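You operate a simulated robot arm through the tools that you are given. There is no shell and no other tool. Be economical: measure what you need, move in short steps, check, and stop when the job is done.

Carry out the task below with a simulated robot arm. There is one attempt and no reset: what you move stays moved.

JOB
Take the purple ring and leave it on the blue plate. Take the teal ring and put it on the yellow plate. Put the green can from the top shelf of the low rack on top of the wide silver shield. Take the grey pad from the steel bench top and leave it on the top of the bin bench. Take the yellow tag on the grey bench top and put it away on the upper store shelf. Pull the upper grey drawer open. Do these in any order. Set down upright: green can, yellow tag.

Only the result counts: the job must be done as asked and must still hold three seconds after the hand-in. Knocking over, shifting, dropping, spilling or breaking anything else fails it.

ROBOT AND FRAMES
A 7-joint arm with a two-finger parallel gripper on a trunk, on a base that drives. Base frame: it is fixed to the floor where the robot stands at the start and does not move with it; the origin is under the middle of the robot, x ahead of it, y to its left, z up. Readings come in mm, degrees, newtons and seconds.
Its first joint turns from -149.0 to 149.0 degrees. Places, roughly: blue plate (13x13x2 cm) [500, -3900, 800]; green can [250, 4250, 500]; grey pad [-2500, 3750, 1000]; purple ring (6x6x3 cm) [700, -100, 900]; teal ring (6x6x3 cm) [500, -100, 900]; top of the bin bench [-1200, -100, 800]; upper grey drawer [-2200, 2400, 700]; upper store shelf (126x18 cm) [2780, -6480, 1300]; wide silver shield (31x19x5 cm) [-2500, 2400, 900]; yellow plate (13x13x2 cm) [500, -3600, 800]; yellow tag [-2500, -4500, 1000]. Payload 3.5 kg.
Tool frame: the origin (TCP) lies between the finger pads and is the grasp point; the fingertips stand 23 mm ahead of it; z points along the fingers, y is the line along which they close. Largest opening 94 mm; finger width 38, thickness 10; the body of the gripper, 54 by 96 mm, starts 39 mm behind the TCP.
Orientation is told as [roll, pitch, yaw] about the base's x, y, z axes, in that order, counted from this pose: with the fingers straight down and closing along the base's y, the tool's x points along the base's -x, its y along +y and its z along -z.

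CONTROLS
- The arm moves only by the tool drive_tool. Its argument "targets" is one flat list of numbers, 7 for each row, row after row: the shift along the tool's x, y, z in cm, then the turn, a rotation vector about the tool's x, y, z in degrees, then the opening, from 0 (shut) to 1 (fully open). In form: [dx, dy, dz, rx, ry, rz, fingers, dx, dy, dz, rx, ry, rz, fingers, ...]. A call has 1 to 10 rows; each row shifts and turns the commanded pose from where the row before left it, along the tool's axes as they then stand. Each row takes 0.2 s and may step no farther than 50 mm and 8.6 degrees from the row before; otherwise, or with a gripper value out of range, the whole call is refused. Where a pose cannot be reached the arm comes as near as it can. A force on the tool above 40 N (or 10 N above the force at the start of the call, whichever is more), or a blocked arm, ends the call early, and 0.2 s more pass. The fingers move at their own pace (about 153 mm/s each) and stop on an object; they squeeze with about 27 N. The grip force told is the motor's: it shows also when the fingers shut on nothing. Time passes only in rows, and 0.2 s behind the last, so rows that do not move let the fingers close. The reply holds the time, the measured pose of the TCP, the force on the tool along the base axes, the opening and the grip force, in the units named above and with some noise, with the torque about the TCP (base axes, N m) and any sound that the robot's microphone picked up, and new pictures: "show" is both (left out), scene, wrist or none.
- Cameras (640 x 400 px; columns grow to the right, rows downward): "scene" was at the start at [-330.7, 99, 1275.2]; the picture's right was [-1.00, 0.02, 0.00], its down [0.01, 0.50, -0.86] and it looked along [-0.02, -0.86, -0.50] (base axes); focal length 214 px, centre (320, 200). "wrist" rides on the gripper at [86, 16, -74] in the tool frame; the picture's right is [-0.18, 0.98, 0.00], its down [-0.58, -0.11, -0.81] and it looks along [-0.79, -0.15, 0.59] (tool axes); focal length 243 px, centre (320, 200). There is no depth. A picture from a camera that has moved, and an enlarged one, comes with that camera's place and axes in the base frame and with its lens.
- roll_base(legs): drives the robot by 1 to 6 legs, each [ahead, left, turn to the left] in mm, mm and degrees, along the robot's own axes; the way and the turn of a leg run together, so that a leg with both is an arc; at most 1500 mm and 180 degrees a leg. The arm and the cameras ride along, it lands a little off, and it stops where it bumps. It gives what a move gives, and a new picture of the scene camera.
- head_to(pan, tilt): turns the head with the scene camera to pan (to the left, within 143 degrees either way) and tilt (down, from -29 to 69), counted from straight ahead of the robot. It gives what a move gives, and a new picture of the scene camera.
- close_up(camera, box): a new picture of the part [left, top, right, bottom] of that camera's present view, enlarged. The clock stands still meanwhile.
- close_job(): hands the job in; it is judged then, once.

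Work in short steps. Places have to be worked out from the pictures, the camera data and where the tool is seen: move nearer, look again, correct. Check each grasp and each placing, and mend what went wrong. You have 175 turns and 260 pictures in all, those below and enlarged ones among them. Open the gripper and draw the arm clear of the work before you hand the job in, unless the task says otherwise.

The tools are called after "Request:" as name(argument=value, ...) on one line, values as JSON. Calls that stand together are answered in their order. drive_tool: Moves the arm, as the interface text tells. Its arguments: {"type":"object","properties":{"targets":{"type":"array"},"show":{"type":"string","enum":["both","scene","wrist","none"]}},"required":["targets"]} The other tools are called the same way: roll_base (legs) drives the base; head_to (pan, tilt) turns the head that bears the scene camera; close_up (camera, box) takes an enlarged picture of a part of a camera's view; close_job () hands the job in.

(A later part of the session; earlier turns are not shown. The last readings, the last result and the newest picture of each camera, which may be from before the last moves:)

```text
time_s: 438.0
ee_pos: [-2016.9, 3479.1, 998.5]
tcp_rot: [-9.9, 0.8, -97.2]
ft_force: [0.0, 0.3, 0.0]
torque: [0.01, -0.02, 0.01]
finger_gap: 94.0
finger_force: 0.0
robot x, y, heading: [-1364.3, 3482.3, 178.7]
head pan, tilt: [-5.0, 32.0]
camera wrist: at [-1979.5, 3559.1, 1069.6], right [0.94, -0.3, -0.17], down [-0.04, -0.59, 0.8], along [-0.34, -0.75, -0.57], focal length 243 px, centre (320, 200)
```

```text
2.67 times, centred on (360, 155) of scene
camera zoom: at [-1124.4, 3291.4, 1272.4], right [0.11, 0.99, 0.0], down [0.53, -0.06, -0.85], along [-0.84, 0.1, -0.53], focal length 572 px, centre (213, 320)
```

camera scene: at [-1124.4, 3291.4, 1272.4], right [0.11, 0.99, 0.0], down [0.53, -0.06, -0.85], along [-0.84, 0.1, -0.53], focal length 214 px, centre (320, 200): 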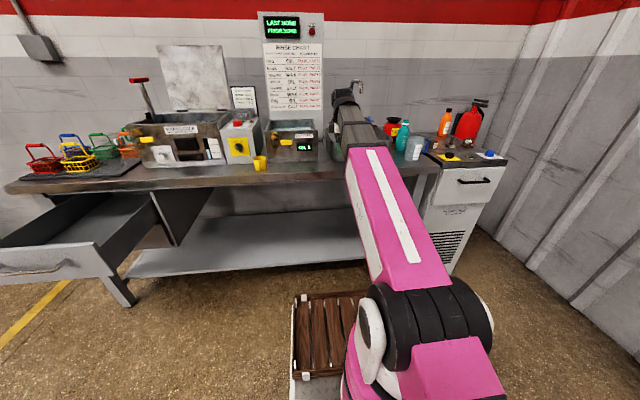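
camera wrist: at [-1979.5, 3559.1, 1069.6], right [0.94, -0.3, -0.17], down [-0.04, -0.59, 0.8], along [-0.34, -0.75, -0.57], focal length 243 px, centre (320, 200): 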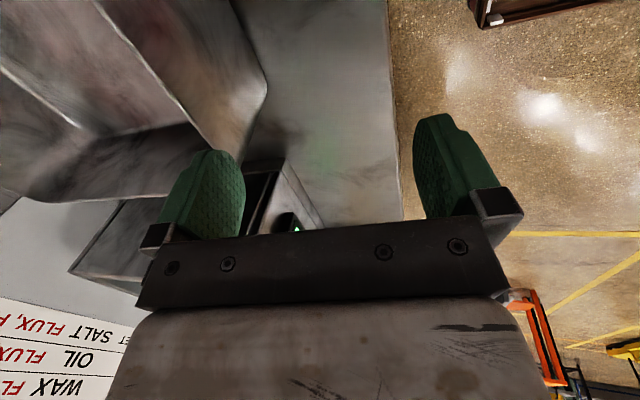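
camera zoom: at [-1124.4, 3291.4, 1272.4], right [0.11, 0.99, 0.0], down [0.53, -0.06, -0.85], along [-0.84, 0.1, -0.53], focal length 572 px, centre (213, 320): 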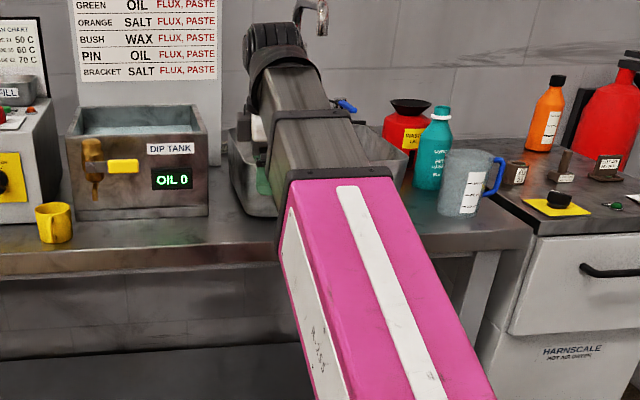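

Back off further and set the arm to the high, tilted "look-down" pose (camera on top) as used at the shelf.

Request:
roll_base(legs=[[-250, 0, 1.3]])

Request:
drive_tool(targets=[0, 0, 0, -5, 0, 0, 1, 0, 0, 0, -4.9, 0, 0, 1, 0, 0, 0, 0, 0, -8.5, 1, 0, 0, 0, 0, 0, -8.5, 1, 0, 0, 0, 0, 0, -8.5, 1, 0, 0, 0, 0, 0, -8.5, 1, 0, 0, 0, 0, 0, -8.5, 1, 0, 0, 0, 0, 0, -8.5, 1, 0, 0, 0, 0, 0, -8.5, 1, 0, 0, 0, 0, 0, -8.5, 1], show="none")

Request:
drive_tool(targets=[0, 0, 0, 0, 0, -8.5, 1, 0, 0, 0, 0, 0, -8.5, 1, 0, -4.5, 0, 0, 0, 0, 1, 0, -4.5, 0, 0, 0, 0, 1, 0, 0, 0, 0, 8.4, 0, 1, 0, 0, 0, 0, 8.4, 0, 1, 0, 0, 0, 0, 8.4, 0, 1, 0, 0, 0, 0, 8.4, 0, 1, 0, 0, 0, 0, 8.4, 0, 1], show="none")

```text
time_s: 439.8
ee_pos: [-1767.3, 3458.4, 998.5]
tcp_rot: [-9.9, 1.0, -95.8]
ft_force: [0.7, 0.5, -0.2]
torque: [0.0, -0.01, -0.02]
finger_gap: 94.3
finger_force: 0.2
robot x, y, heading: [-1109.6, 3477.7, 180.4]
head pan, tilt: [-5.0, 32.0]
camera scene: at [-869.1, 3294.0, 1272.4], right [0.09, 1.0, 0.0], down [0.53, -0.05, -0.85], along [-0.84, 0.07, -0.53], focal length 214 px, centre (320, 200)
```

scene: 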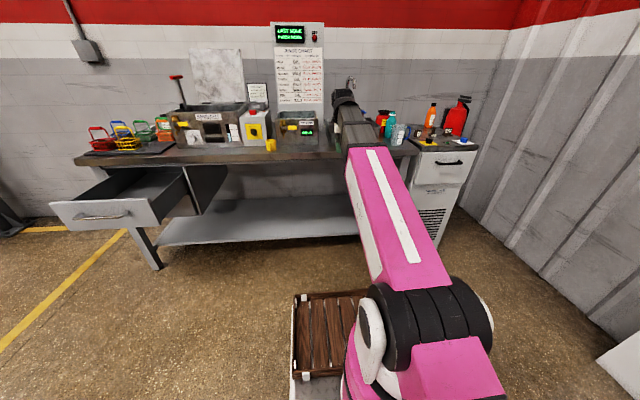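

```text
time_s: 442.0
ee_pos: [-1766.6, 3459.8, 997.8]
tcp_rot: [0.9, 0.4, -27.6]
ft_force: [0.8, -1.2, -0.3]
torque: [0.0, -0.01, -0.01]
finger_gap: 94.1
finger_force: 0.1
robot x, y, heading: [-1106.7, 3471.0, 180.0]
head pan, tilt: [-5.0, 32.0]
```

```text
time_s: 444.0
ee_pos: [-1782.6, 3370.3, 997.0]
tcp_rot: [1.3, 42.3, -9.9]
ft_force: [-0.5, 0.1, -0.9]
torque: [0.03, 0.01, -0.01]
finger_gap: 93.9
finger_force: 0.0
robot x, y, heading: [-1108.4, 3474.6, 179.9]
head pan, tilt: [-5.0, 32.0]
```

Request:
drive_tool(targets=[2.95, 0, -3.25, 0, 0, 0, 1, 2.95, 0, -3.25, 0, 0, 0, 1, 2.95, 0, -3.25, 0, 0, 0, 1, 2.95, 0, -3.25, 0, 0, 0, 1, 2.95, 0, -3.25, 0, 0, 0, 1, 2.95, 0, -3.25, 0, 0, 0, 1, 2.95, 0, -3.25, 0, 0, 0, 1, 2.95, 0, -3.25, 0, 0, 0, 1], show="none")

Request:
roll_base(legs=[[0, -280, 0], [330, 0, 0]])

Request:
drive_tool(targets=[3, 0, 2.7, 0, 0, 0, 1, 3, 0, 2.7, 0, 0, 0, 1], show="wrist")

```text
time_s: 445.8
ee_pos: [-1785.8, 3367.1, 1347.1]
tcp_rot: [1.3, 42.1, -10.1]
ft_force: [0.4, 0.0, 1.5]
torque: [0.02, -0.03, 0.02]
finger_gap: 93.7
finger_force: 0.2
robot x, y, heading: [-1112.7, 3479.7, 179.9]
head pan, tilt: [-5.0, 32.0]
```

```text
time_s: 449.5
ee_pos: [-2113.9, 3640.1, 1347.0]
tcp_rot: [1.3, 42.1, -9.9]
ft_force: [0.2, 0.3, -0.2]
torque: [0.02, -0.01, 0.02]
finger_gap: 94.0
finger_force: 0.0
robot x, y, heading: [-1442.8, 3753.1, -180.2]
head pan, tilt: [-5.0, 32.0]
camera scene: at [-1196.8, 3568.0, 1272.4], right [0.09, 1.0, 0.0], down [0.53, -0.05, -0.85], along [-0.84, 0.07, -0.53], focal length 214 px, centre (320, 200)
```

scene: 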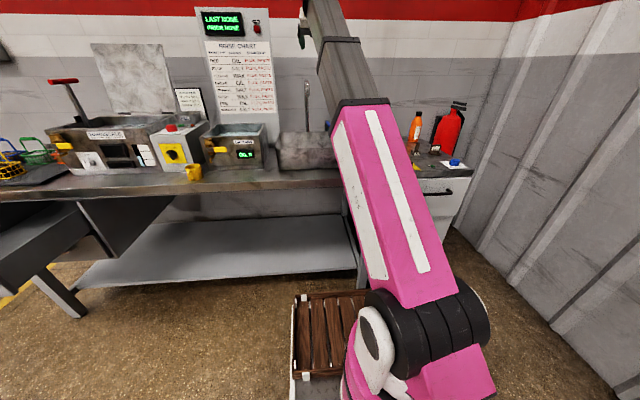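

```text
time_s: 450.1
ee_pos: [-2192.6, 3655.2, 1346.2]
tcp_rot: [1.2, 42.1, -9.9]
ft_force: [-0.2, -0.4, 0.6]
torque: [0.0, 0.03, 0.02]
finger_gap: 94.3
finger_force: 0.0
robot x, y, heading: [-1440.4, 3750.1, -180.0]
head pan, tilt: [-5.0, 32.0]
camera wrist: at [-2205.0, 3670.4, 1460.0], right [0.32, 0.94, -0.11], down [0.93, -0.29, 0.21], along [0.16, -0.17, -0.97], focal length 243 px, centre (320, 200)
```

wrist: 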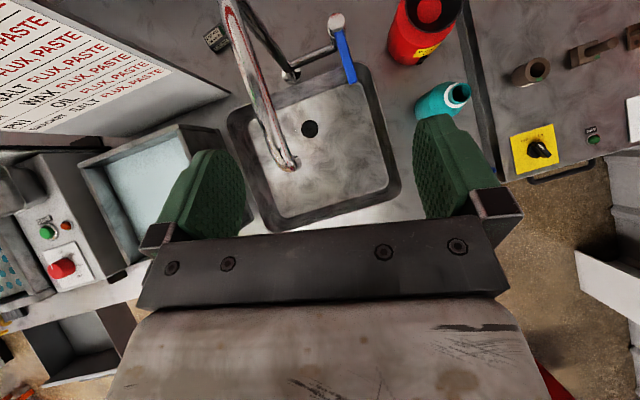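

Request:
close_up(camera="wrist", box=[180, 0, 340, 100])

```text
4.00 times, centred on (260, 50) of wrist
camera zoom: at [-2205.0, 3670.4, 1460.0], right [0.32, 0.94, -0.11], down [0.93, -0.29, 0.21], along [0.16, -0.17, -0.97], focal length 970 px, centre (560, 800)
```

zoom: 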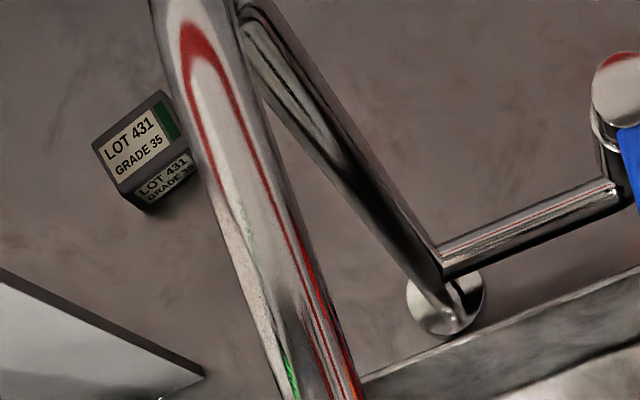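

A small grey block "LOT 431" sits behind the faucet at ≈[-2528,3465]. Check the rest of the bench's back for another candidate.

Request:
drive_tool(targets=[2.5, 3.2, 2.2, 0, 0, 0, 1, 2.5, 3.2, 2.2, 0, 0, 0, 1, 2.5, 3.2, 2.2, 0, 0, 0, 1, 2, 3.2, 1.8, 0, 0, 0, 1], show="wrist")

```text
time_s: 451.1
ee_pos: [-2294.9, 3799.8, 1348.5]
tcp_rot: [0.9, 42.1, -10.7]
ft_force: [-0.5, -0.8, -0.1]
torque: [0.0, 0.0, 0.03]
finger_gap: 94.0
finger_force: 0.1
out of reach, approached as far as the arm can: row 4
robot x, y, heading: [-1436.2, 3752.3, -180.0]
head pan, tilt: [-5.0, 32.0]
camera wrist: at [-2306.1, 3816.6, 1461.8], right [0.33, 0.94, -0.11], down [0.93, -0.3, 0.21], along [0.16, -0.17, -0.97], focal length 243 px, centre (320, 200)
```

wrist: 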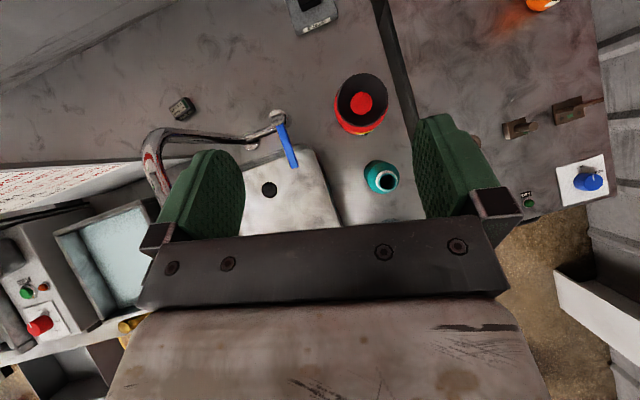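

Request:
close_up(camera="wrist", box=[240, 0, 368, 80])

Request:
close_up(camera="wrist", box=[120, 70, 280, 170])

```text
5.00 times, centred on (304, 40) of wrist
camera zoom: at [-2306.1, 3816.6, 1461.8], right [0.33, 0.94, -0.11], down [0.93, -0.3, 0.21], along [0.16, -0.17, -0.97], focal length 1213 px, centre (400, 1000)
```

zoom: 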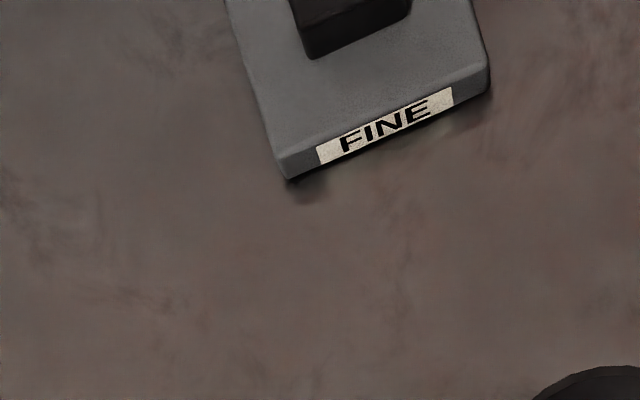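

```text
4.00 times, centred on (200, 120) of wrist
camera zoom: at [-2306.1, 3816.6, 1461.8], right [0.33, 0.94, -0.11], down [0.93, -0.3, 0.21], along [0.16, -0.17, -0.97], focal length 970 px, centre (800, 520)
```

zoom: 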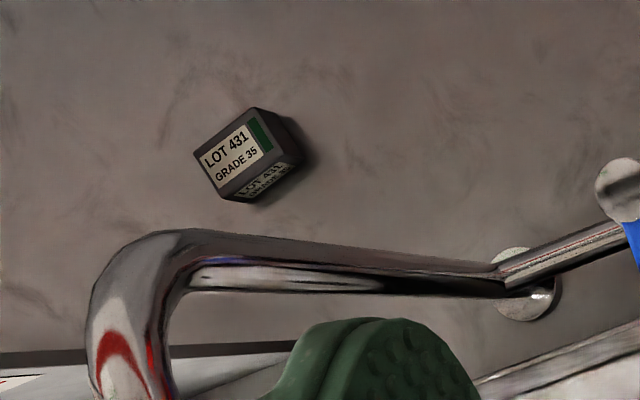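

Found it: grey "FINE" pad with a dark grip block near [-2620,3830]. Strafe right 200 mm for better azimuth, then extend to view it.

Request:
roll_base(legs=[[0, -200, 0]])

Request:
drive_tool(targets=[2.2, -3.5, 2.2, 0, 0, 0, 1, 2.2, -3.5, 2.2, 0, 0, -3, 1, 2.2, -3.5, 2.2, 0, 0, -3, 1, 0, -3, 0, 0, 0, -3, 1], show="wrist")

```text
time_s: 452.7
ee_pos: [-2293.8, 3996.9, 1348.8]
tcp_rot: [0.9, 42.1, -10.5]
ft_force: [-0.3, 0.2, 0.5]
torque: [-0.03, -0.02, 0.01]
finger_gap: 94.0
finger_force: 0.0
robot x, y, heading: [-1441.5, 3949.5, -180.1]
head pan, tilt: [-5.0, 32.0]
camera scene: at [-1196.6, 3767.5, 1272.4], right [0.08, 1.0, 0.0], down [0.53, -0.04, -0.85], along [-0.84, 0.07, -0.53], focal length 214 px, centre (320, 200)
```

scene: 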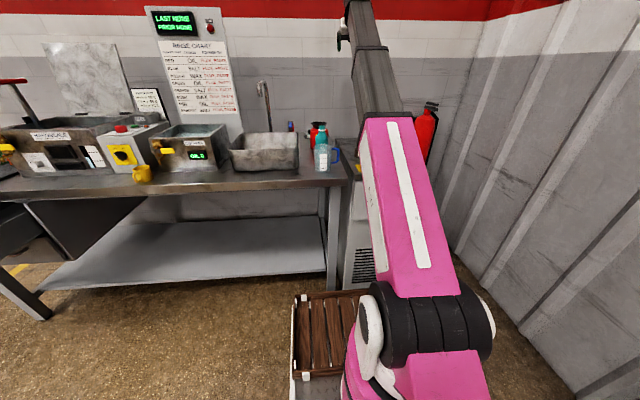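

```text
time_s: 453.7
ee_pos: [-2408.2, 3881.0, 1340.7]
tcp_rot: [7.6, 41.7, -1.4]
ft_force: [-0.1, 0.0, 0.2]
torque: [-0.04, 0.0, 0.02]
finger_gap: 94.0
finger_force: 0.1
robot x, y, heading: [-1433.0, 3950.0, -179.7]
head pan, tilt: [-5.0, 32.0]
camera wrist: at [-2423.1, 3887.9, 1453.7], right [0.24, 0.97, -0.03], down [0.95, -0.23, 0.2], along [0.19, -0.07, -0.98], focal length 243 px, centre (320, 200)
```

wrist: 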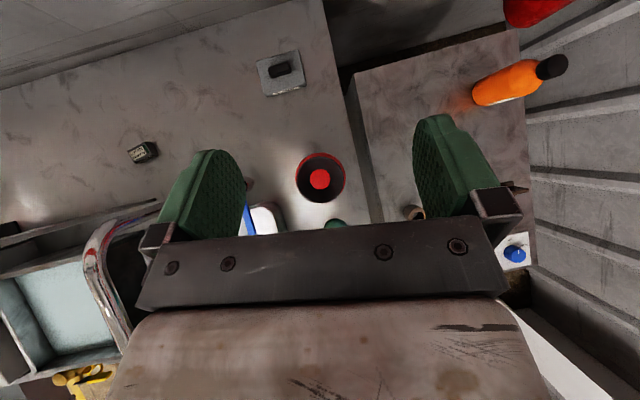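

Pad knob triangulated at ≈[-2609,3835,893]. Level the tool roll and approach along the tilted axis to a hover point.

Request:
drive_tool(targets=[0, 0, 0, 7.4, 0, 0, 1, -1.4, -0.5, 3.8, 0, 0, 0, 1, -1.4, -0.5, 3.8, 0, 0, 0, 1, -1.4, -0.5, 3.8, 0, 0, 0, 1, -1.4, -0.5, 3.8, 0, 0, 0, 1, -1.4, -0.5, 3.8, 0, 0, 0, 1, -1.4, -0.5, 3.8, 0, 0, 0, 1, -1.4, -0.5, 3.8, 0, 0, 0, 1], show="wrist")

```text
time_s: 455.5
ee_pos: [-2511.6, 3826.1, 1073.4]
tcp_rot: [-0.1, 41.6, -2.4]
ft_force: [-0.4, -0.6, 0.8]
torque: [0.01, -0.03, -0.02]
finger_gap: 94.0
finger_force: 0.1
out of reach, approached as far as the arm can: row 1
robot x, y, heading: [-1441.1, 3947.6, -179.9]
head pan, tilt: [-5.0, 32.0]
camera wrist: at [-2527.0, 3842.6, 1186.1], right [0.18, 0.98, -0.12], down [0.96, -0.15, 0.22], along [0.19, -0.16, -0.97], focal length 243 px, centre (320, 200)
```

wrist: 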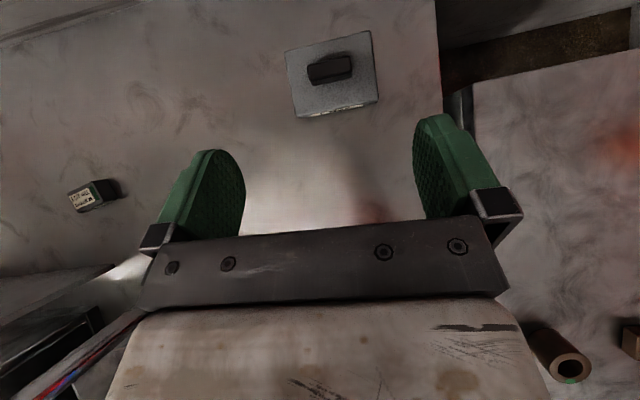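

Request:
close_up(camera="wrist", box=[260, 10, 420, 130])

```text
3.33 times, centred on (340, 70) of wrist
camera zoom: at [-2527.0, 3842.6, 1186.1], right [0.18, 0.98, -0.12], down [0.96, -0.15, 0.22], along [0.19, -0.16, -0.97], focal length 809 px, centre (253, 633)
```

zoom: 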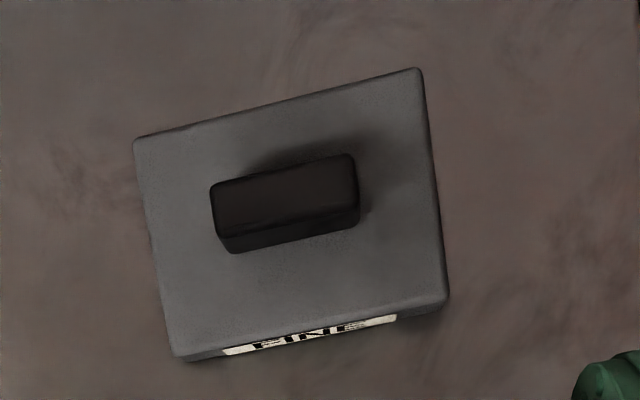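

Knob is ~48 mm long along y, ideal for gripping across. Approach to ~40 mm short.

Request:
drive_tool(targets=[-0.8, 0, 3.6, 0, 0, 0, 1, -0.8, 0, 3.6, 0, 0, 0, 1, -0.8, 0.1, 3.6, 0, 0, 0, 1, -0.6, 0.1, 3.4, 0, 0, 0, 1], show="wrist")

```text
time_s: 456.7
ee_pos: [-2571.6, 3827.4, 984.1]
tcp_rot: [-0.4, 43.4, -2.6]
ft_force: [0.8, -0.4, -0.3]
torque: [-0.01, 0.01, -0.02]
finger_gap: 94.1
finger_force: 0.1
robot x, y, heading: [-1436.5, 3948.0, -179.8]
head pan, tilt: [-5.0, 32.0]
stopped in row 4: the arm was blocked; the commanded pose is now the measured one
camera wrist: at [-2583.9, 3844.3, 1098.2], right [0.17, 0.98, -0.13], down [0.97, -0.15, 0.19], along [0.16, -0.16, -0.97], focal length 243 px, centre (320, 200)
```

wrist: 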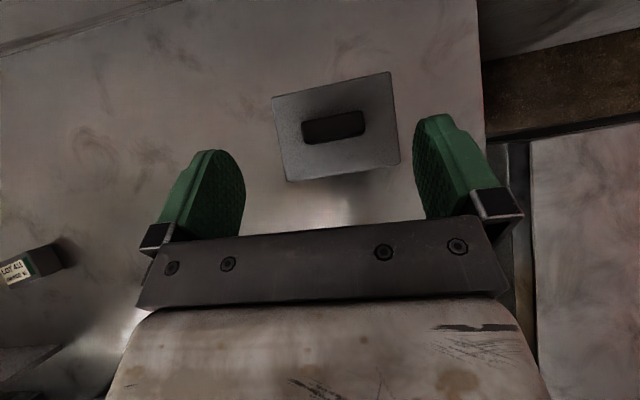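

The arm was blocked; check with the head camera what it may be touching.

Request:
head_to(pan=0, tilt=20)

Request:
close_up(camera="scene", box=[280, 80, 520, 230])

```text
time_s: 457.4
ee_pos: [-2573.3, 3827.2, 985.5]
tcp_rot: [-0.3, 43.4, -2.6]
ft_force: [0.0, 0.7, -0.2]
torque: [0.04, 0.0, 0.03]
finger_gap: 94.1
finger_force: 0.0
robot x, y, heading: [-1433.5, 3947.7, -180.0]
head pan, tilt: [0.0, 20.0]
camera scene: at [-1192.5, 3759.4, 1290.7], right [0.0, 1.0, 0.0], down [0.34, 0.0, -0.94], along [-0.94, 0.0, -0.34], focal length 214 px, centre (320, 200)
```

scene: 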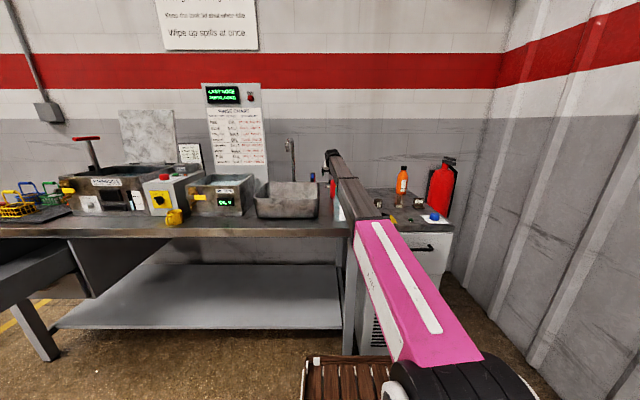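

```text
2.67 times, centred on (400, 155) of scene
camera zoom: at [-1192.5, 3759.4, 1290.7], right [0.0, 1.0, 0.0], down [0.34, 0.0, -0.94], along [-0.94, 0.0, -0.34], focal length 572 px, centre (107, 320)
```

zoom: 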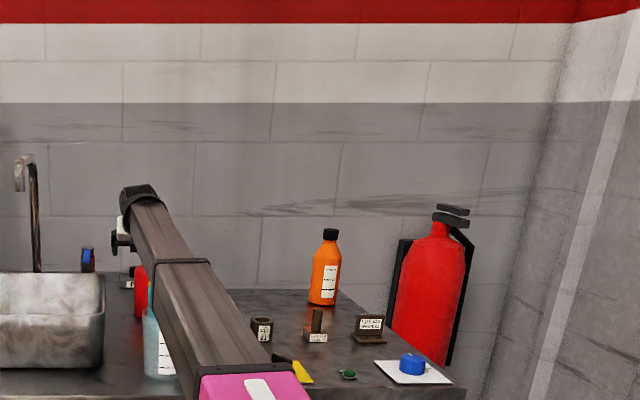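

My outstretched forearm runs too low over the bottles (nothing has tipped). Retreat up; I'll come back side-on, where my body is narrower (half-width ≈260 mm) and the arm can arch over.

Request:
drive_tool(targets=[0.8, 0, -3.6, 0, 0, 0, 1, 0.8, 0, -3.6, 0, 0, 0, 1, 0.8, 0, -3.6, 0, 0, 0, 1, 2, 0, -4, 0, 0, 0, 1, 1, 0, -4.5, 0, 0, 0, 1, 0, 0, -4.8, 0, 0, 0, 1, 0, 0, -4.8, 0, 0, 0, 1, -2, 0, -4, 0, 0, 0, 1, -3, 0, -3.5, 0, 0, 0, 1, -3, 0, -3.5, 0, 0, 0, 1], show="wrist")

Request:
roll_base(legs=[[-650, 0, 0], [0, 0, -90]])

```text
time_s: 459.6
ee_pos: [-2284.3, 3817.8, 1250.1]
tcp_rot: [-0.3, 42.7, -2.7]
ft_force: [-0.2, -0.4, 0.5]
torque: [0.01, 0.02, -0.02]
finger_gap: 94.4
finger_force: 0.1
robot x, y, heading: [-1437.5, 3946.7, -179.9]
head pan, tilt: [0.0, 20.0]
camera wrist: at [-2297.8, 3834.5, 1361.8], right [0.17, 0.98, -0.13], down [0.97, -0.15, 0.2], along [0.17, -0.16, -0.97], focal length 243 px, centre (320, 200)
```

wrist: 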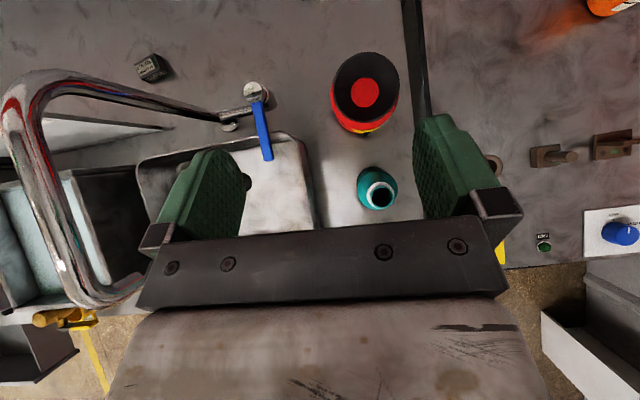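

```text
time_s: 462.2
ee_pos: [-1926.1, 3729.5, 1249.2]
tcp_rot: [-0.4, 42.8, 2.1]
ft_force: [-0.6, -0.1, 1.0]
torque: [-0.02, 0.0, -0.08]
finger_gap: 93.9
finger_force: 0.0
robot x, y, heading: [-1086.2, 3927.1, -175.2]
head pan, tilt: [0.0, 20.0]
stopped in leg 1: the robot was blocked; the commanded pose is now the measured one
camera scene: at [-836.1, 3758.8, 1291.6], right [-0.09, 1.0, 0.0], down [0.34, 0.03, -0.94], along [-0.94, -0.08, -0.34], focal length 214 px, centre (320, 200)
```

scene: 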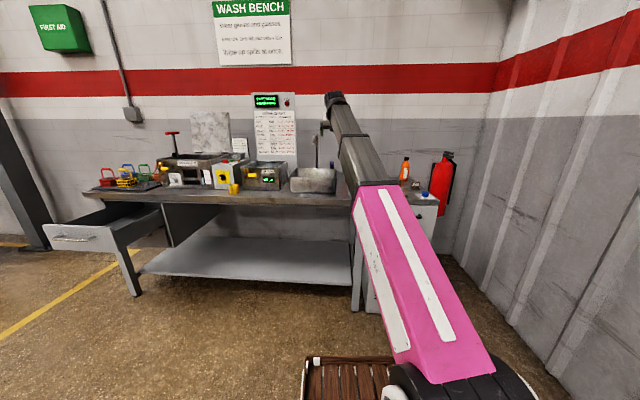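

I bumped the red bin behind me. Move forward off it, then left into open floor before turning.

Request:
roll_base(legs=[[100, 0, 0], [0, 700, -4.8], [-250, 0, 0], [0, 0, -90]])

Request:
head_to(pan=-40, tilt=25)

```text
time_s: 472.0
ee_pos: [-1020.0, 4083.5, 1249.3]
tcp_rot: [-0.3, 42.7, -93.9]
ft_force: [0.2, 0.3, -0.2]
torque: [0.0, -0.03, 0.01]
finger_gap: 94.0
finger_force: 0.0
robot x, y, heading: [-910.9, 3229.4, 89.1]
head pan, tilt: [0.0, 20.0]
camera scene: at [-1103.7, 2997.2, 1291.6], right [1.0, -0.02, 0.0], down [-0.01, -0.34, -0.94], along [0.02, 0.94, -0.34], focal length 214 px, centre (320, 200)
```

scene: 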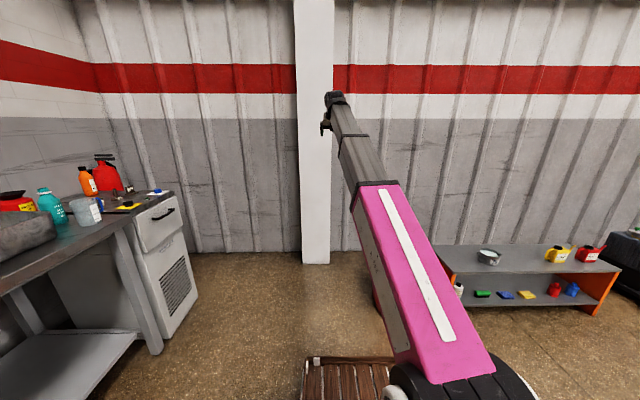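

```text
time_s: 473.1
ee_pos: [-1021.2, 4083.8, 1249.4]
tcp_rot: [-0.4, 42.8, -93.9]
ft_force: [-0.9, 0.3, 0.2]
torque: [0.0, 0.0, -0.02]
finger_gap: 94.0
finger_force: 0.0
robot x, y, heading: [-909.2, 3230.5, 88.9]
head pan, tilt: [-40.0, 25.0]
camera scene: at [-1045.0, 2973.6, 1283.5], right [0.75, -0.66, 0.0], down [-0.28, -0.32, -0.91], along [0.6, 0.68, -0.42], focal length 214 px, centre (320, 200)
```

scene: 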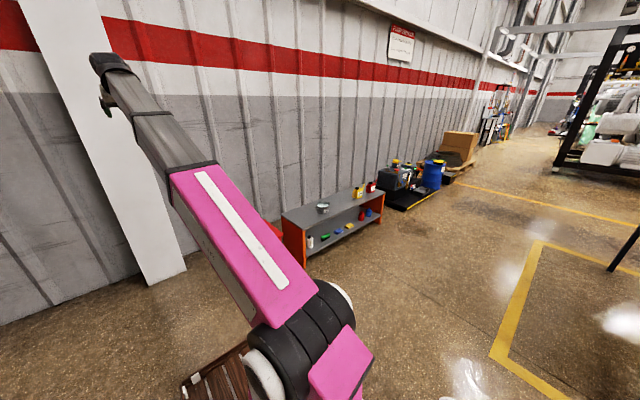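

Retract the arm and swing it 83° to the left, in steps, so it points at the bench while my side faces it.

Request:
drive_tool(targets=[-3, 0, -2.7, 0, 0, 0, 1, -3, 0, -2.7, 0, 0, 0, 1, -3, 0, -2.7, 0, 0, 0, 1, -3, 0, -2.7, 0, 0, 0, 1, -3, 0, -2.7, 0, 0, 0, 1, -0.1, -4.3, -0.1, 2.8, 0, -3.0, 1, -0.1, -4.3, -0.1, 2.8, 0, -3.0, 1, -0.1, -4.3, -0.1, 2.8, 0, -3.0, 1, -0.1, -4.3, -0.1, 2.8, 0, -3.0, 1, -0.1, -4.3, -0.1, 2.8, 0, -3.0, 1], show="none")

Request:
drive_tool(targets=[-0.1, -4.4, -0.1, 2.8, 0, -3.0, 1, -0.1, -4.4, -0.1, 2.8, 0, -3.0, 1, -0.1, -4.4, -0.1, 2.8, 0, -3.0, 1, -0.1, -4.4, -0.1, 2.8, 0, -3.0, 1, -0.1, -4.4, -0.1, 2.8, 0, -3.0, 1, -0.1, -4.4, -0.1, 2.8, 0, -3.0, 1, -0.1, -4.4, -0.1, 2.8, 0, -3.0, 1, -0.1, -4.4, -0.1, 2.8, 0, -3.0, 1, -0.1, -4.4, -0.1, 2.8, 0, -3.0, 1, -0.1, -4.4, -0.1, 2.8, 0, -3.0, 1], show="none")

```text
time_s: 475.3
ee_pos: [-1248.0, 3857.8, 1247.6]
tcp_rot: [-0.4, 42.8, -73.4]
ft_force: [0.2, 0.0, -0.3]
torque: [-0.01, -0.02, -0.02]
finger_gap: 93.9
finger_force: 0.0
robot x, y, heading: [-911.3, 3227.9, 89.3]
head pan, tilt: [-40.0, 25.0]
```

```text
time_s: 477.5
ee_pos: [-1634.9, 3535.9, 1239.8]
tcp_rot: [-1.4, 43.2, -35.0]
ft_force: [0.0, 0.2, 0.0]
torque: [-0.01, -0.03, 0.02]
finger_gap: 94.0
finger_force: 0.1
out of reach, approached as far as the arm can: row 3, 4, 6, 7, 8, 9, 10
robot x, y, heading: [-909.1, 3231.5, 89.0]
head pan, tilt: [-40.0, 25.0]
```

Request:
drive_tool(targets=[-0.6, -4.6, -0.5, 2.5, 0, -2.7, 1, -0.6, -4.6, -0.5, 2.5, 0, -2.7, 1, -0.6, -4.6, -0.5, 2.5, 0, -2.7, 1, -0.6, -4.6, -0.5, 2.5, 0, -2.7, 1, -0.6, -4.6, -0.5, 2.5, 0, -2.7, 1, -0.6, -4.6, -0.5, 2.5, 0, -2.7, 1, -0.6, -4.6, -0.5, 2.5, 0, -2.7, 1, -0.6, -4.6, -0.5, 2.5, 0, -2.7, 1], show="none")

Request:
head_to(pan=60, tilt=30)

```text
time_s: 479.3
ee_pos: [-1709.6, 3137.7, 1231.1]
tcp_rot: [-0.9, 43.3, -5.3]
ft_force: [0.2, -0.1, 0.9]
torque: [-0.01, 0.0, -0.01]
finger_gap: 94.1
finger_force: 0.0
out of reach, approached as far as the arm can: row 1, 2, 3, 4, 5, 6, 7, 8
robot x, y, heading: [-911.8, 3229.2, 89.1]
head pan, tilt: [-40.0, 25.0]
```

```text
time_s: 481.0
ee_pos: [-1708.4, 3136.8, 1230.6]
tcp_rot: [-0.8, 43.4, -5.4]
ft_force: [0.9, 1.2, -0.3]
torque: [-0.02, 0.0, -0.02]
finger_gap: 93.8
finger_force: 0.0
robot x, y, heading: [-910.4, 3230.3, 88.8]
head pan, tilt: [60.0, 30.0]
camera scene: at [-1183.0, 2950.8, 1275.5], right [0.52, 0.86, 0.0], down [0.43, -0.26, -0.87], along [-0.74, 0.45, -0.5], focal length 214 px, centre (320, 200)
```

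scene: 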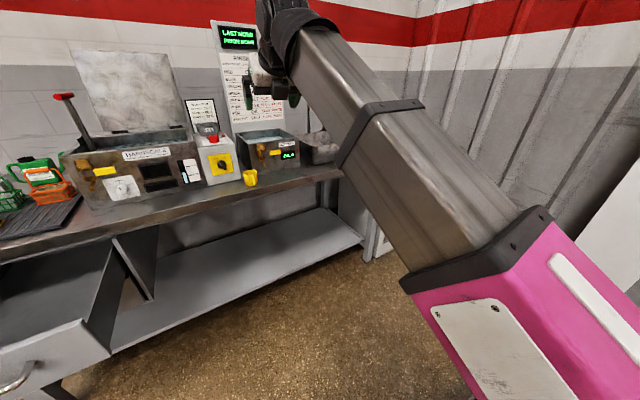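

Arm points at the bench. Now strafe left, go up along the bench, then strafe in side-on.

Request:
roll_base(legs=[[0, 380, 0.9], [690, 0, 0], [0, 300, 0]])

Request:
drive_tool(targets=[0, 0, 0, 0, 0, 0, 1], show="wrist")

```text
time_s: 488.5
ee_pos: [-2386.7, 3818.8, 1232.3]
tcp_rot: [-0.9, 43.3, -4.6]
ft_force: [-0.6, -0.4, -0.6]
torque: [-0.02, 0.01, 0.01]
finger_gap: 93.7
finger_force: 0.0
robot x, y, heading: [-1589.9, 3923.4, 89.5]
head pan, tilt: [60.0, 30.0]
camera scene: at [-1859.2, 3638.3, 1275.5], right [0.51, 0.86, 0.0], down [0.43, -0.25, -0.87], along [-0.75, 0.44, -0.5], focal length 214 px, centre (320, 200)
```

scene: 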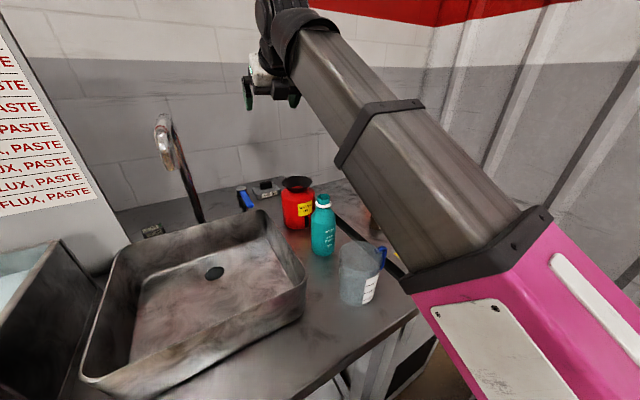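

```text
time_s: 488.9
ee_pos: [-2388.7, 3818.2, 1231.1]
tcp_rot: [-0.8, 43.4, -4.7]
ft_force: [-0.2, -0.1, -0.4]
torque: [0.02, 0.01, 0.01]
finger_gap: 94.2
finger_force: 0.1
robot x, y, heading: [-1588.6, 3920.4, 89.6]
head pan, tilt: [60.0, 30.0]
camera wrist: at [-2399.0, 3836.1, 1343.9], right [0.2, 0.97, -0.14], down [0.97, -0.18, 0.19], along [0.16, -0.17, -0.97], focal length 243 px, centre (320, 200)
```

wrist: 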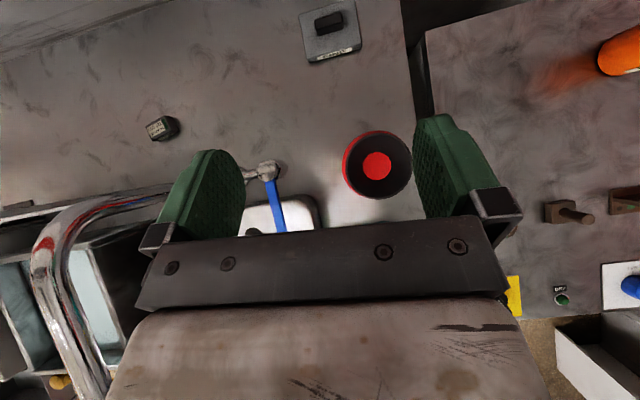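

Now plenty of reach. Descend along the tool axis toward the pad.

Request:
drive_tool(targets=[-0.86, 0, 3.85, 0, 0, 0, 1, -0.86, 0, 3.85, 0, 0, 0, 1, -0.86, 0, 3.85, 0, 0, 0, 1, -0.86, 0, 3.85, 0, 0, 0, 1, -0.86, 0, 3.85, 0, 0, 0, 1, -0.86, 0, 3.85, 0, 0, 0, 1, -0.86, 0, 3.85, 0, 0, 0, 1, -0.86, 0.1, 3.85, 0, 0, 0, 1], show="both")

```text
time_s: 490.9
ee_pos: [-2544.8, 3826.9, 991.1]
tcp_rot: [-1.3, 45.0, -4.8]
ft_force: [0.4, -0.2, 0.0]
torque: [0.01, 0.04, -0.04]
finger_gap: 94.1
finger_force: 0.1
robot x, y, heading: [-1585.4, 3921.1, 89.6]
head pan, tilt: [60.0, 30.0]
stopped in row 8: the arm was blocked; the commanded pose is now the measured one
camera scene: at [-1840.2, 3636.6, 1279.9], right [0.5, 0.86, -0.01], down [0.42, -0.25, -0.87], along [-0.75, 0.44, -0.49], focal length 214 px, centre (320, 200)
camera wrist: at [-2551.7, 3845.3, 1104.5], right [0.2, 0.97, -0.15], down [0.97, -0.17, 0.16], along [0.13, -0.17, -0.98], focal length 243 px, centre (320, 200)
```

scene: 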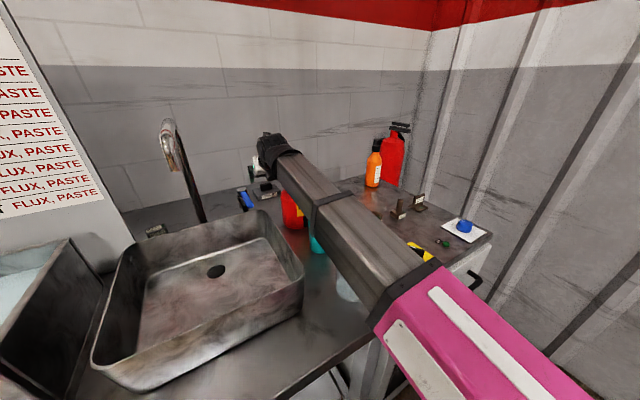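
wrist: 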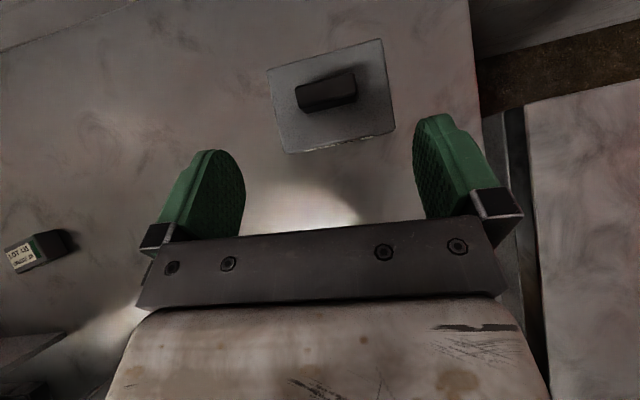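

My boom is straight (telescopic), so it hits the jug/bottles on this line. I retreat, and will come over the cabinet side with the hand tilted sideways instead. First back out.

Request:
drive_tool(targets=[0.86, 0, -3.85, 0, 0, 0, 1, 0.86, 0, -3.85, 0, 0, 0, 1, 0.86, 0, -3.85, 0, 0, 0, 1, 0.86, 0, -3.85, 0, 0, 0, 1, 0.86, 0, -3.85, 0, 0, 0, 1, 0.86, 0, -3.85, 0, 0, 0, 1, 0.86, 0, -3.85, 0, 0, 0, 1], show="scene")

Request:
close_up(camera="scene", box=[220, 160, 420, 320])

```text
time_s: 492.5
ee_pos: [-2407.3, 3820.2, 1205.4]
tcp_rot: [-1.0, 43.9, -4.9]
ft_force: [0.7, -0.2, 0.2]
torque: [0.01, 0.0, 0.01]
finger_gap: 94.0
finger_force: 0.1
robot x, y, heading: [-1584.2, 3924.1, 89.8]
head pan, tilt: [60.0, 30.0]
camera scene: at [-1856.3, 3636.1, 1275.5], right [0.5, 0.86, 0.0], down [0.43, -0.25, -0.87], along [-0.75, 0.44, -0.5], focal length 214 px, centre (320, 200)
```

scene: 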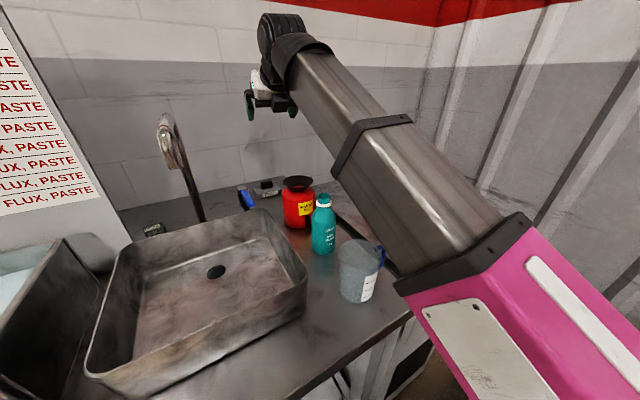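

```text
2.50 times, centred on (320, 240) of scene
camera zoom: at [-1856.3, 3636.1, 1275.5], right [0.5, 0.86, 0.0], down [0.43, -0.25, -0.87], along [-0.75, 0.44, -0.5], focal length 536 px, centre (320, 100)
```

zoom: 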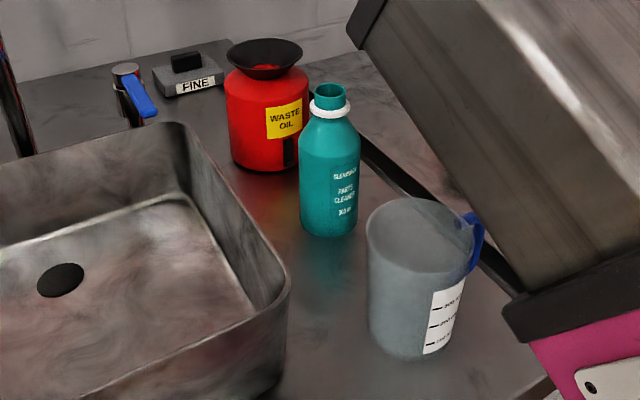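

Nothing was displaced. Move away from the bench 550 mm and reorient the tool: down, yaw -90, then sideways tilt.

Request:
roll_base(legs=[[0, -550, 0]])

Request:
drive_tool(targets=[0, 0, 1.5, 0, -8.6, 0, 1, 0, 0, 1.5, 0, -8.6, 0, 1, 0, 0, 1.5, 0, -8.6, 0, 1, 0, 0, 1.5, 0, -8.6, 0, 1, 0, 0, 2, 0, -8.6, 0, 1, 0, 0, 0, 0, 0, 8.5, 1, 0, 0, 0, 0, 0, 8.5, 1, 0, 0, 0, 0, 0, 8.5, 1, 0, 0, 0, 0, 0, 8.5, 1, 0, 0, 0, 0, 0, 8.5, 1], show="none")

Request:
drive_tool(targets=[0, 0, 0, 0, 0, 8.5, 1, 0, 0, 0, 0, 0, 8.5, 1, 0, 0, 0, 0, 0, 8.5, 1, 0, 0, 0, 0, 0, 8.5, 1, 0, 0, 0, 0, 0, 8.5, 1, 0, 0, 0, 0, -8, 0, 1, 0, 0, 0, 0, -8, 0, 1, 0, 0, 0, 0, -8, 0, 1, 0, 0, 0, 0, -8, 0, 1], show="scene")

```text
time_s: 495.6
ee_pos: [-1864.4, 3813.6, 1205.2]
tcp_rot: [-1.1, 43.8, -4.4]
ft_force: [0.0, -0.7, 0.6]
torque: [-0.02, -0.03, 0.01]
finger_gap: 93.9
finger_force: 0.1
robot x, y, heading: [-1048.6, 3920.2, 90.3]
head pan, tilt: [60.0, 30.0]
camera scene: at [-1313.2, 3633.9, 1275.5], right [0.5, 0.87, 0.0], down [0.43, -0.25, -0.87], along [-0.75, 0.43, -0.5], focal length 214 px, centre (320, 200)
```

scene: 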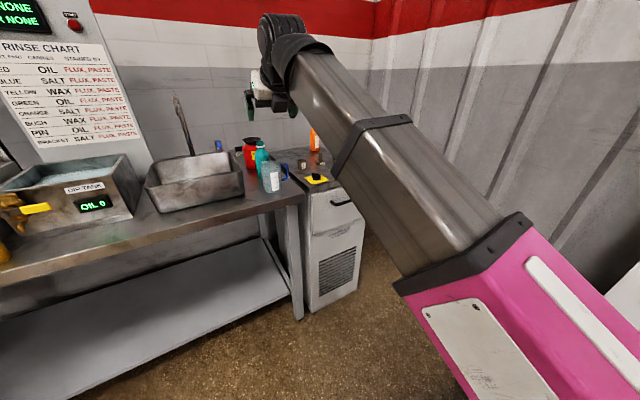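

```text
time_s: 497.8
ee_pos: [-1899.6, 3814.4, 1134.3]
tcp_rot: [-1.2, 0.2, -46.4]
ft_force: [-0.4, -0.4, 0.0]
torque: [0.03, -0.02, 0.01]
finger_gap: 94.1
finger_force: 0.0
robot x, y, heading: [-1046.7, 3920.6, 90.3]
head pan, tilt: [60.0, 30.0]
```

```text
time_s: 499.8
ee_pos: [-1897.9, 3814.7, 1135.5]
tcp_rot: [-1.2, -32.8, -88.1]
ft_force: [1.2, 0.1, 0.3]
torque: [0.03, 0.01, -0.01]
finger_gap: 94.0
finger_force: 0.1
robot x, y, heading: [-1052.1, 3917.6, 90.4]
head pan, tilt: [60.0, 30.0]
camera scene: at [-1313.2, 3633.8, 1275.5], right [0.5, 0.87, 0.0], down [0.43, -0.25, -0.87], along [-0.75, 0.43, -0.5], focal length 214 px, centre (320, 200)
```

scene: 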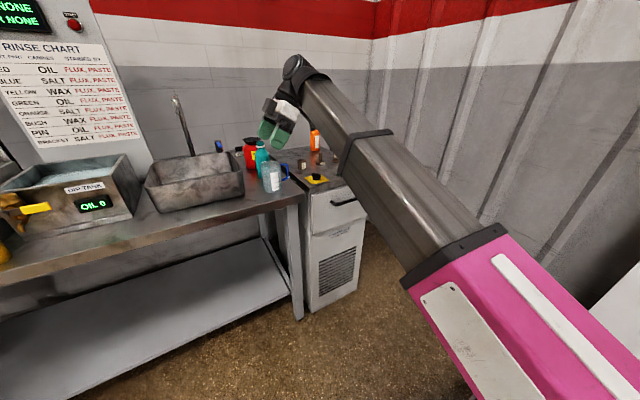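

The sideways tilt works. Move the base in: ahead 120, left 590 (boom passes over the low cabinet items).

Request:
roll_base(legs=[[120, 0, -0.4], [0, 585, 0]])

Request:
drive_tool(targets=[0, -4, 0, 0, 0, 0, 1, 0, -4, 0, 0, 0, 0, 1], show="wrist")

```text
time_s: 504.0
ee_pos: [-2489.4, 3941.9, 1135.7]
tcp_rot: [-1.2, -32.8, -88.5]
ft_force: [-0.1, -0.6, 0.1]
torque: [-0.03, -0.02, -0.02]
finger_gap: 93.9
finger_force: 0.1
robot x, y, heading: [-1637.3, 4040.2, 89.8]
head pan, tilt: [60.0, 30.0]
camera scene: at [-1905.4, 3756.1, 1275.5], right [0.5, 0.86, 0.0], down [0.43, -0.25, -0.87], along [-0.75, 0.44, -0.5], focal length 214 px, centre (320, 200)
```

scene: 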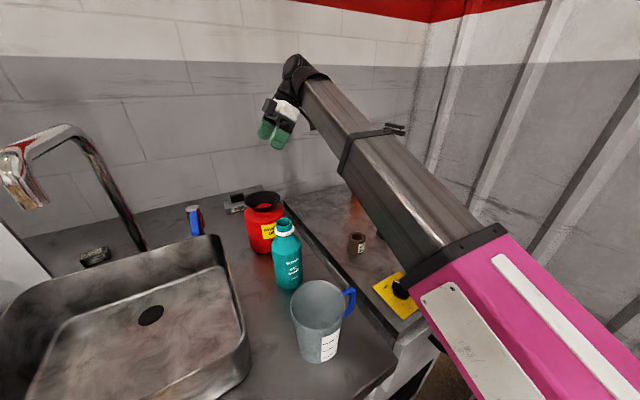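

```text
time_s: 504.6
ee_pos: [-2569.7, 3939.9, 1136.9]
tcp_rot: [-1.2, -32.7, -88.5]
ft_force: [0.2, -0.2, -0.3]
torque: [-0.02, -0.01, 0.01]
finger_gap: 93.8
finger_force: 0.0
robot x, y, heading: [-1637.9, 4042.4, 90.0]
head pan, tilt: [60.0, 30.0]
camera wrist: at [-2556.1, 4052.9, 1151.0], right [0.99, -0.14, 0.08], down [-0.09, -0.06, 0.99], along [-0.14, -0.99, -0.07], focal length 243 px, centre (320, 200)
```

wrist: 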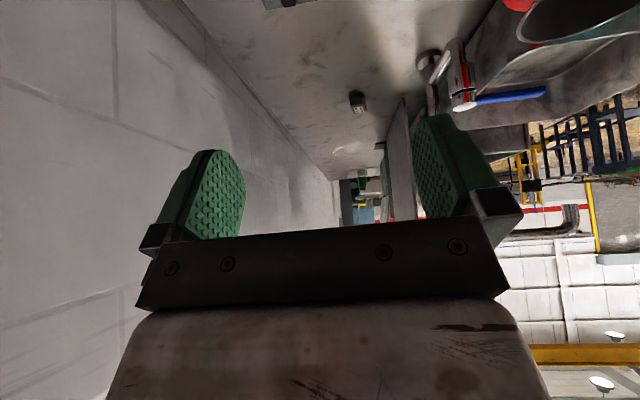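

Pad is just at the top of this view. Approach along the tilted axis to ~60 mm from the knob.

Request:
drive_tool(targets=[0.74, -0.92, 3.73, 0, 0, 0, 1, 0.74, -0.92, 3.73, 0, 0, 0, 1, 0.74, -0.92, 3.73, 0, 0, 0, 1, 0.74, -0.92, 3.73, 0, 0, 0, 1, 0.74, -0.92, 3.73, 0, 0, 0, 1], show="both")

Request:
close_up(camera="scene", box=[180, 130, 340, 250])

```text
time_s: 505.8
ee_pos: [-2617.0, 3871.4, 960.9]
tcp_rot: [-1.2, -32.6, -88.5]
ft_force: [-0.7, -0.9, 0.3]
torque: [0.01, 0.03, 0.0]
finger_gap: 94.1
finger_force: 0.1
robot x, y, heading: [-1640.8, 4039.1, 89.6]
head pan, tilt: [60.0, 30.0]
camera scene: at [-1905.5, 3756.2, 1275.5], right [0.5, 0.86, 0.0], down [0.43, -0.25, -0.87], along [-0.75, 0.44, -0.5], focal length 214 px, centre (320, 200)
camera wrist: at [-2603.9, 3983.5, 975.5], right [0.99, -0.14, 0.08], down [-0.09, -0.06, 0.99], along [-0.14, -0.99, -0.07], focal length 243 px, centre (320, 200)
```

scene: 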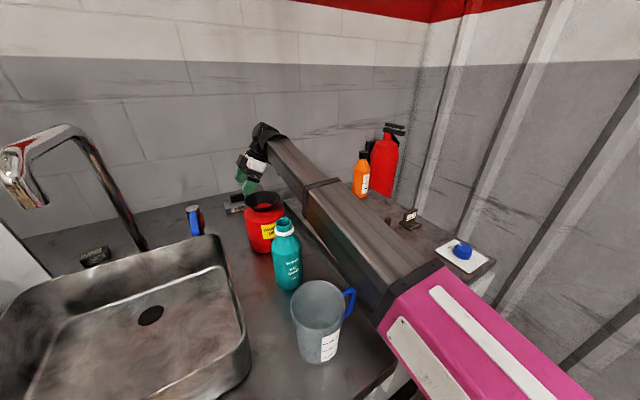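
wrist: 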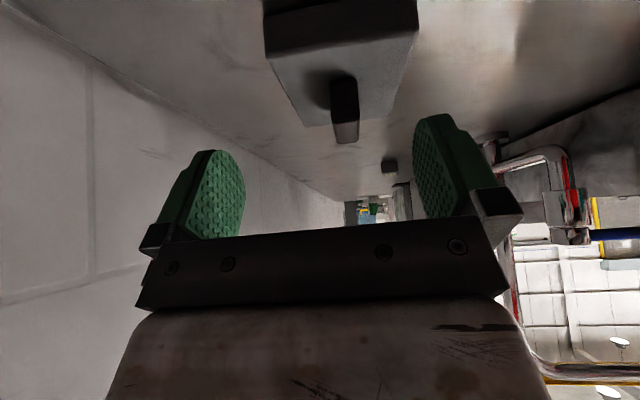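

```text
3.33 times, centred on (260, 190) of scene
camera zoom: at [-1905.5, 3756.2, 1275.5], right [0.5, 0.86, 0.0], down [0.43, -0.25, -0.87], along [-0.75, 0.44, -0.5], focal length 715 px, centre (520, 233)
```

zoom: 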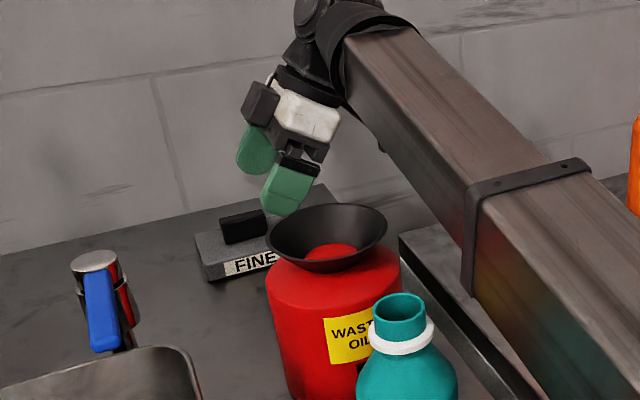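

Knob top now estimated at z≈918, x≈-2605, y 3807–3855. Ease in with a lateral correction.

Request:
drive_tool(targets=[-0.5, 1.1, 1.8, 0, 0, 0, 0.7, -0.5, 0, 1.8, 0, 0, 0, 0.6], show="wrist")

Request:
close_up(camera="scene", box=[200, 140, 300, 220])

```text
time_s: 506.4
ee_pos: [-2607.9, 3842.9, 936.5]
tcp_rot: [-1.2, -32.7, -88.5]
ft_force: [-0.3, 0.1, -0.6]
torque: [-0.01, 0.0, -0.03]
finger_gap: 56.4
finger_force: 0.0
robot x, y, heading: [-1638.9, 4043.9, 89.9]
head pan, tilt: [60.0, 30.0]
camera wrist: at [-2593.8, 3953.9, 950.9], right [0.99, -0.14, 0.08], down [-0.09, -0.06, 0.99], along [-0.14, -0.99, -0.07], focal length 243 px, centre (320, 200)
```

wrist: 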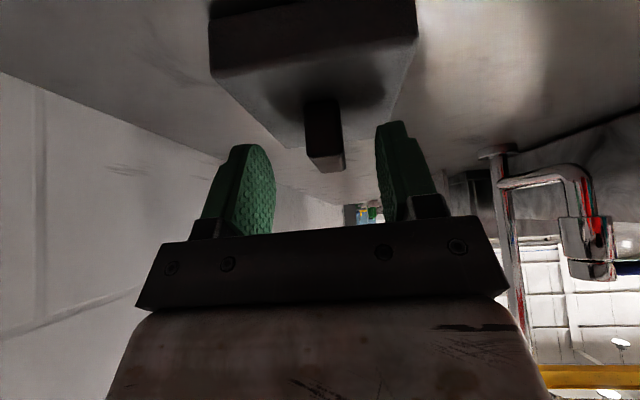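

```text
5.00 times, centred on (250, 180) of scene
camera zoom: at [-1905.5, 3756.2, 1275.5], right [0.5, 0.86, 0.0], down [0.43, -0.25, -0.87], along [-0.75, 0.44, -0.5], focal length 1072 px, centre (670, 300)
```

zoom: 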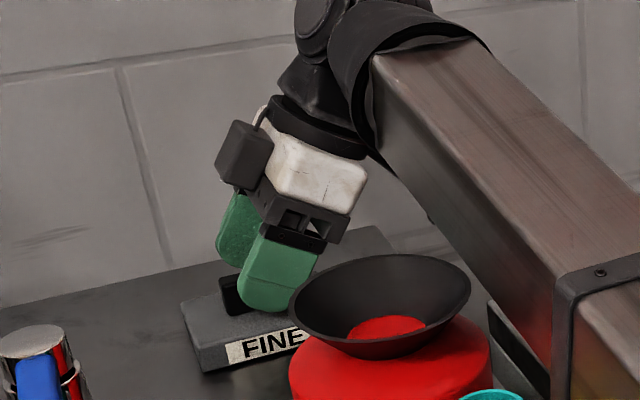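

Knob is centred between the fingers. Advance a few mm and feel for the pad surface.

Request:
drive_tool(targets=[0, 0, 0.4, 0, 0, 0, 0.6, 0, 0, 0.4, 0, 0, 0, 0.6], show="none")

```text
time_s: 507.0
ee_pos: [-2606.7, 3838.8, 930.5]
tcp_rot: [-1.3, -32.7, -88.5]
ft_force: [0.3, 12.4, 34.5]
torque: [0.52, -1.04, 0.41]
finger_gap: 56.2
finger_force: 0.0
robot x, y, heading: [-1637.9, 4039.9, 89.8]
head pan, tilt: [60.0, 30.0]
```

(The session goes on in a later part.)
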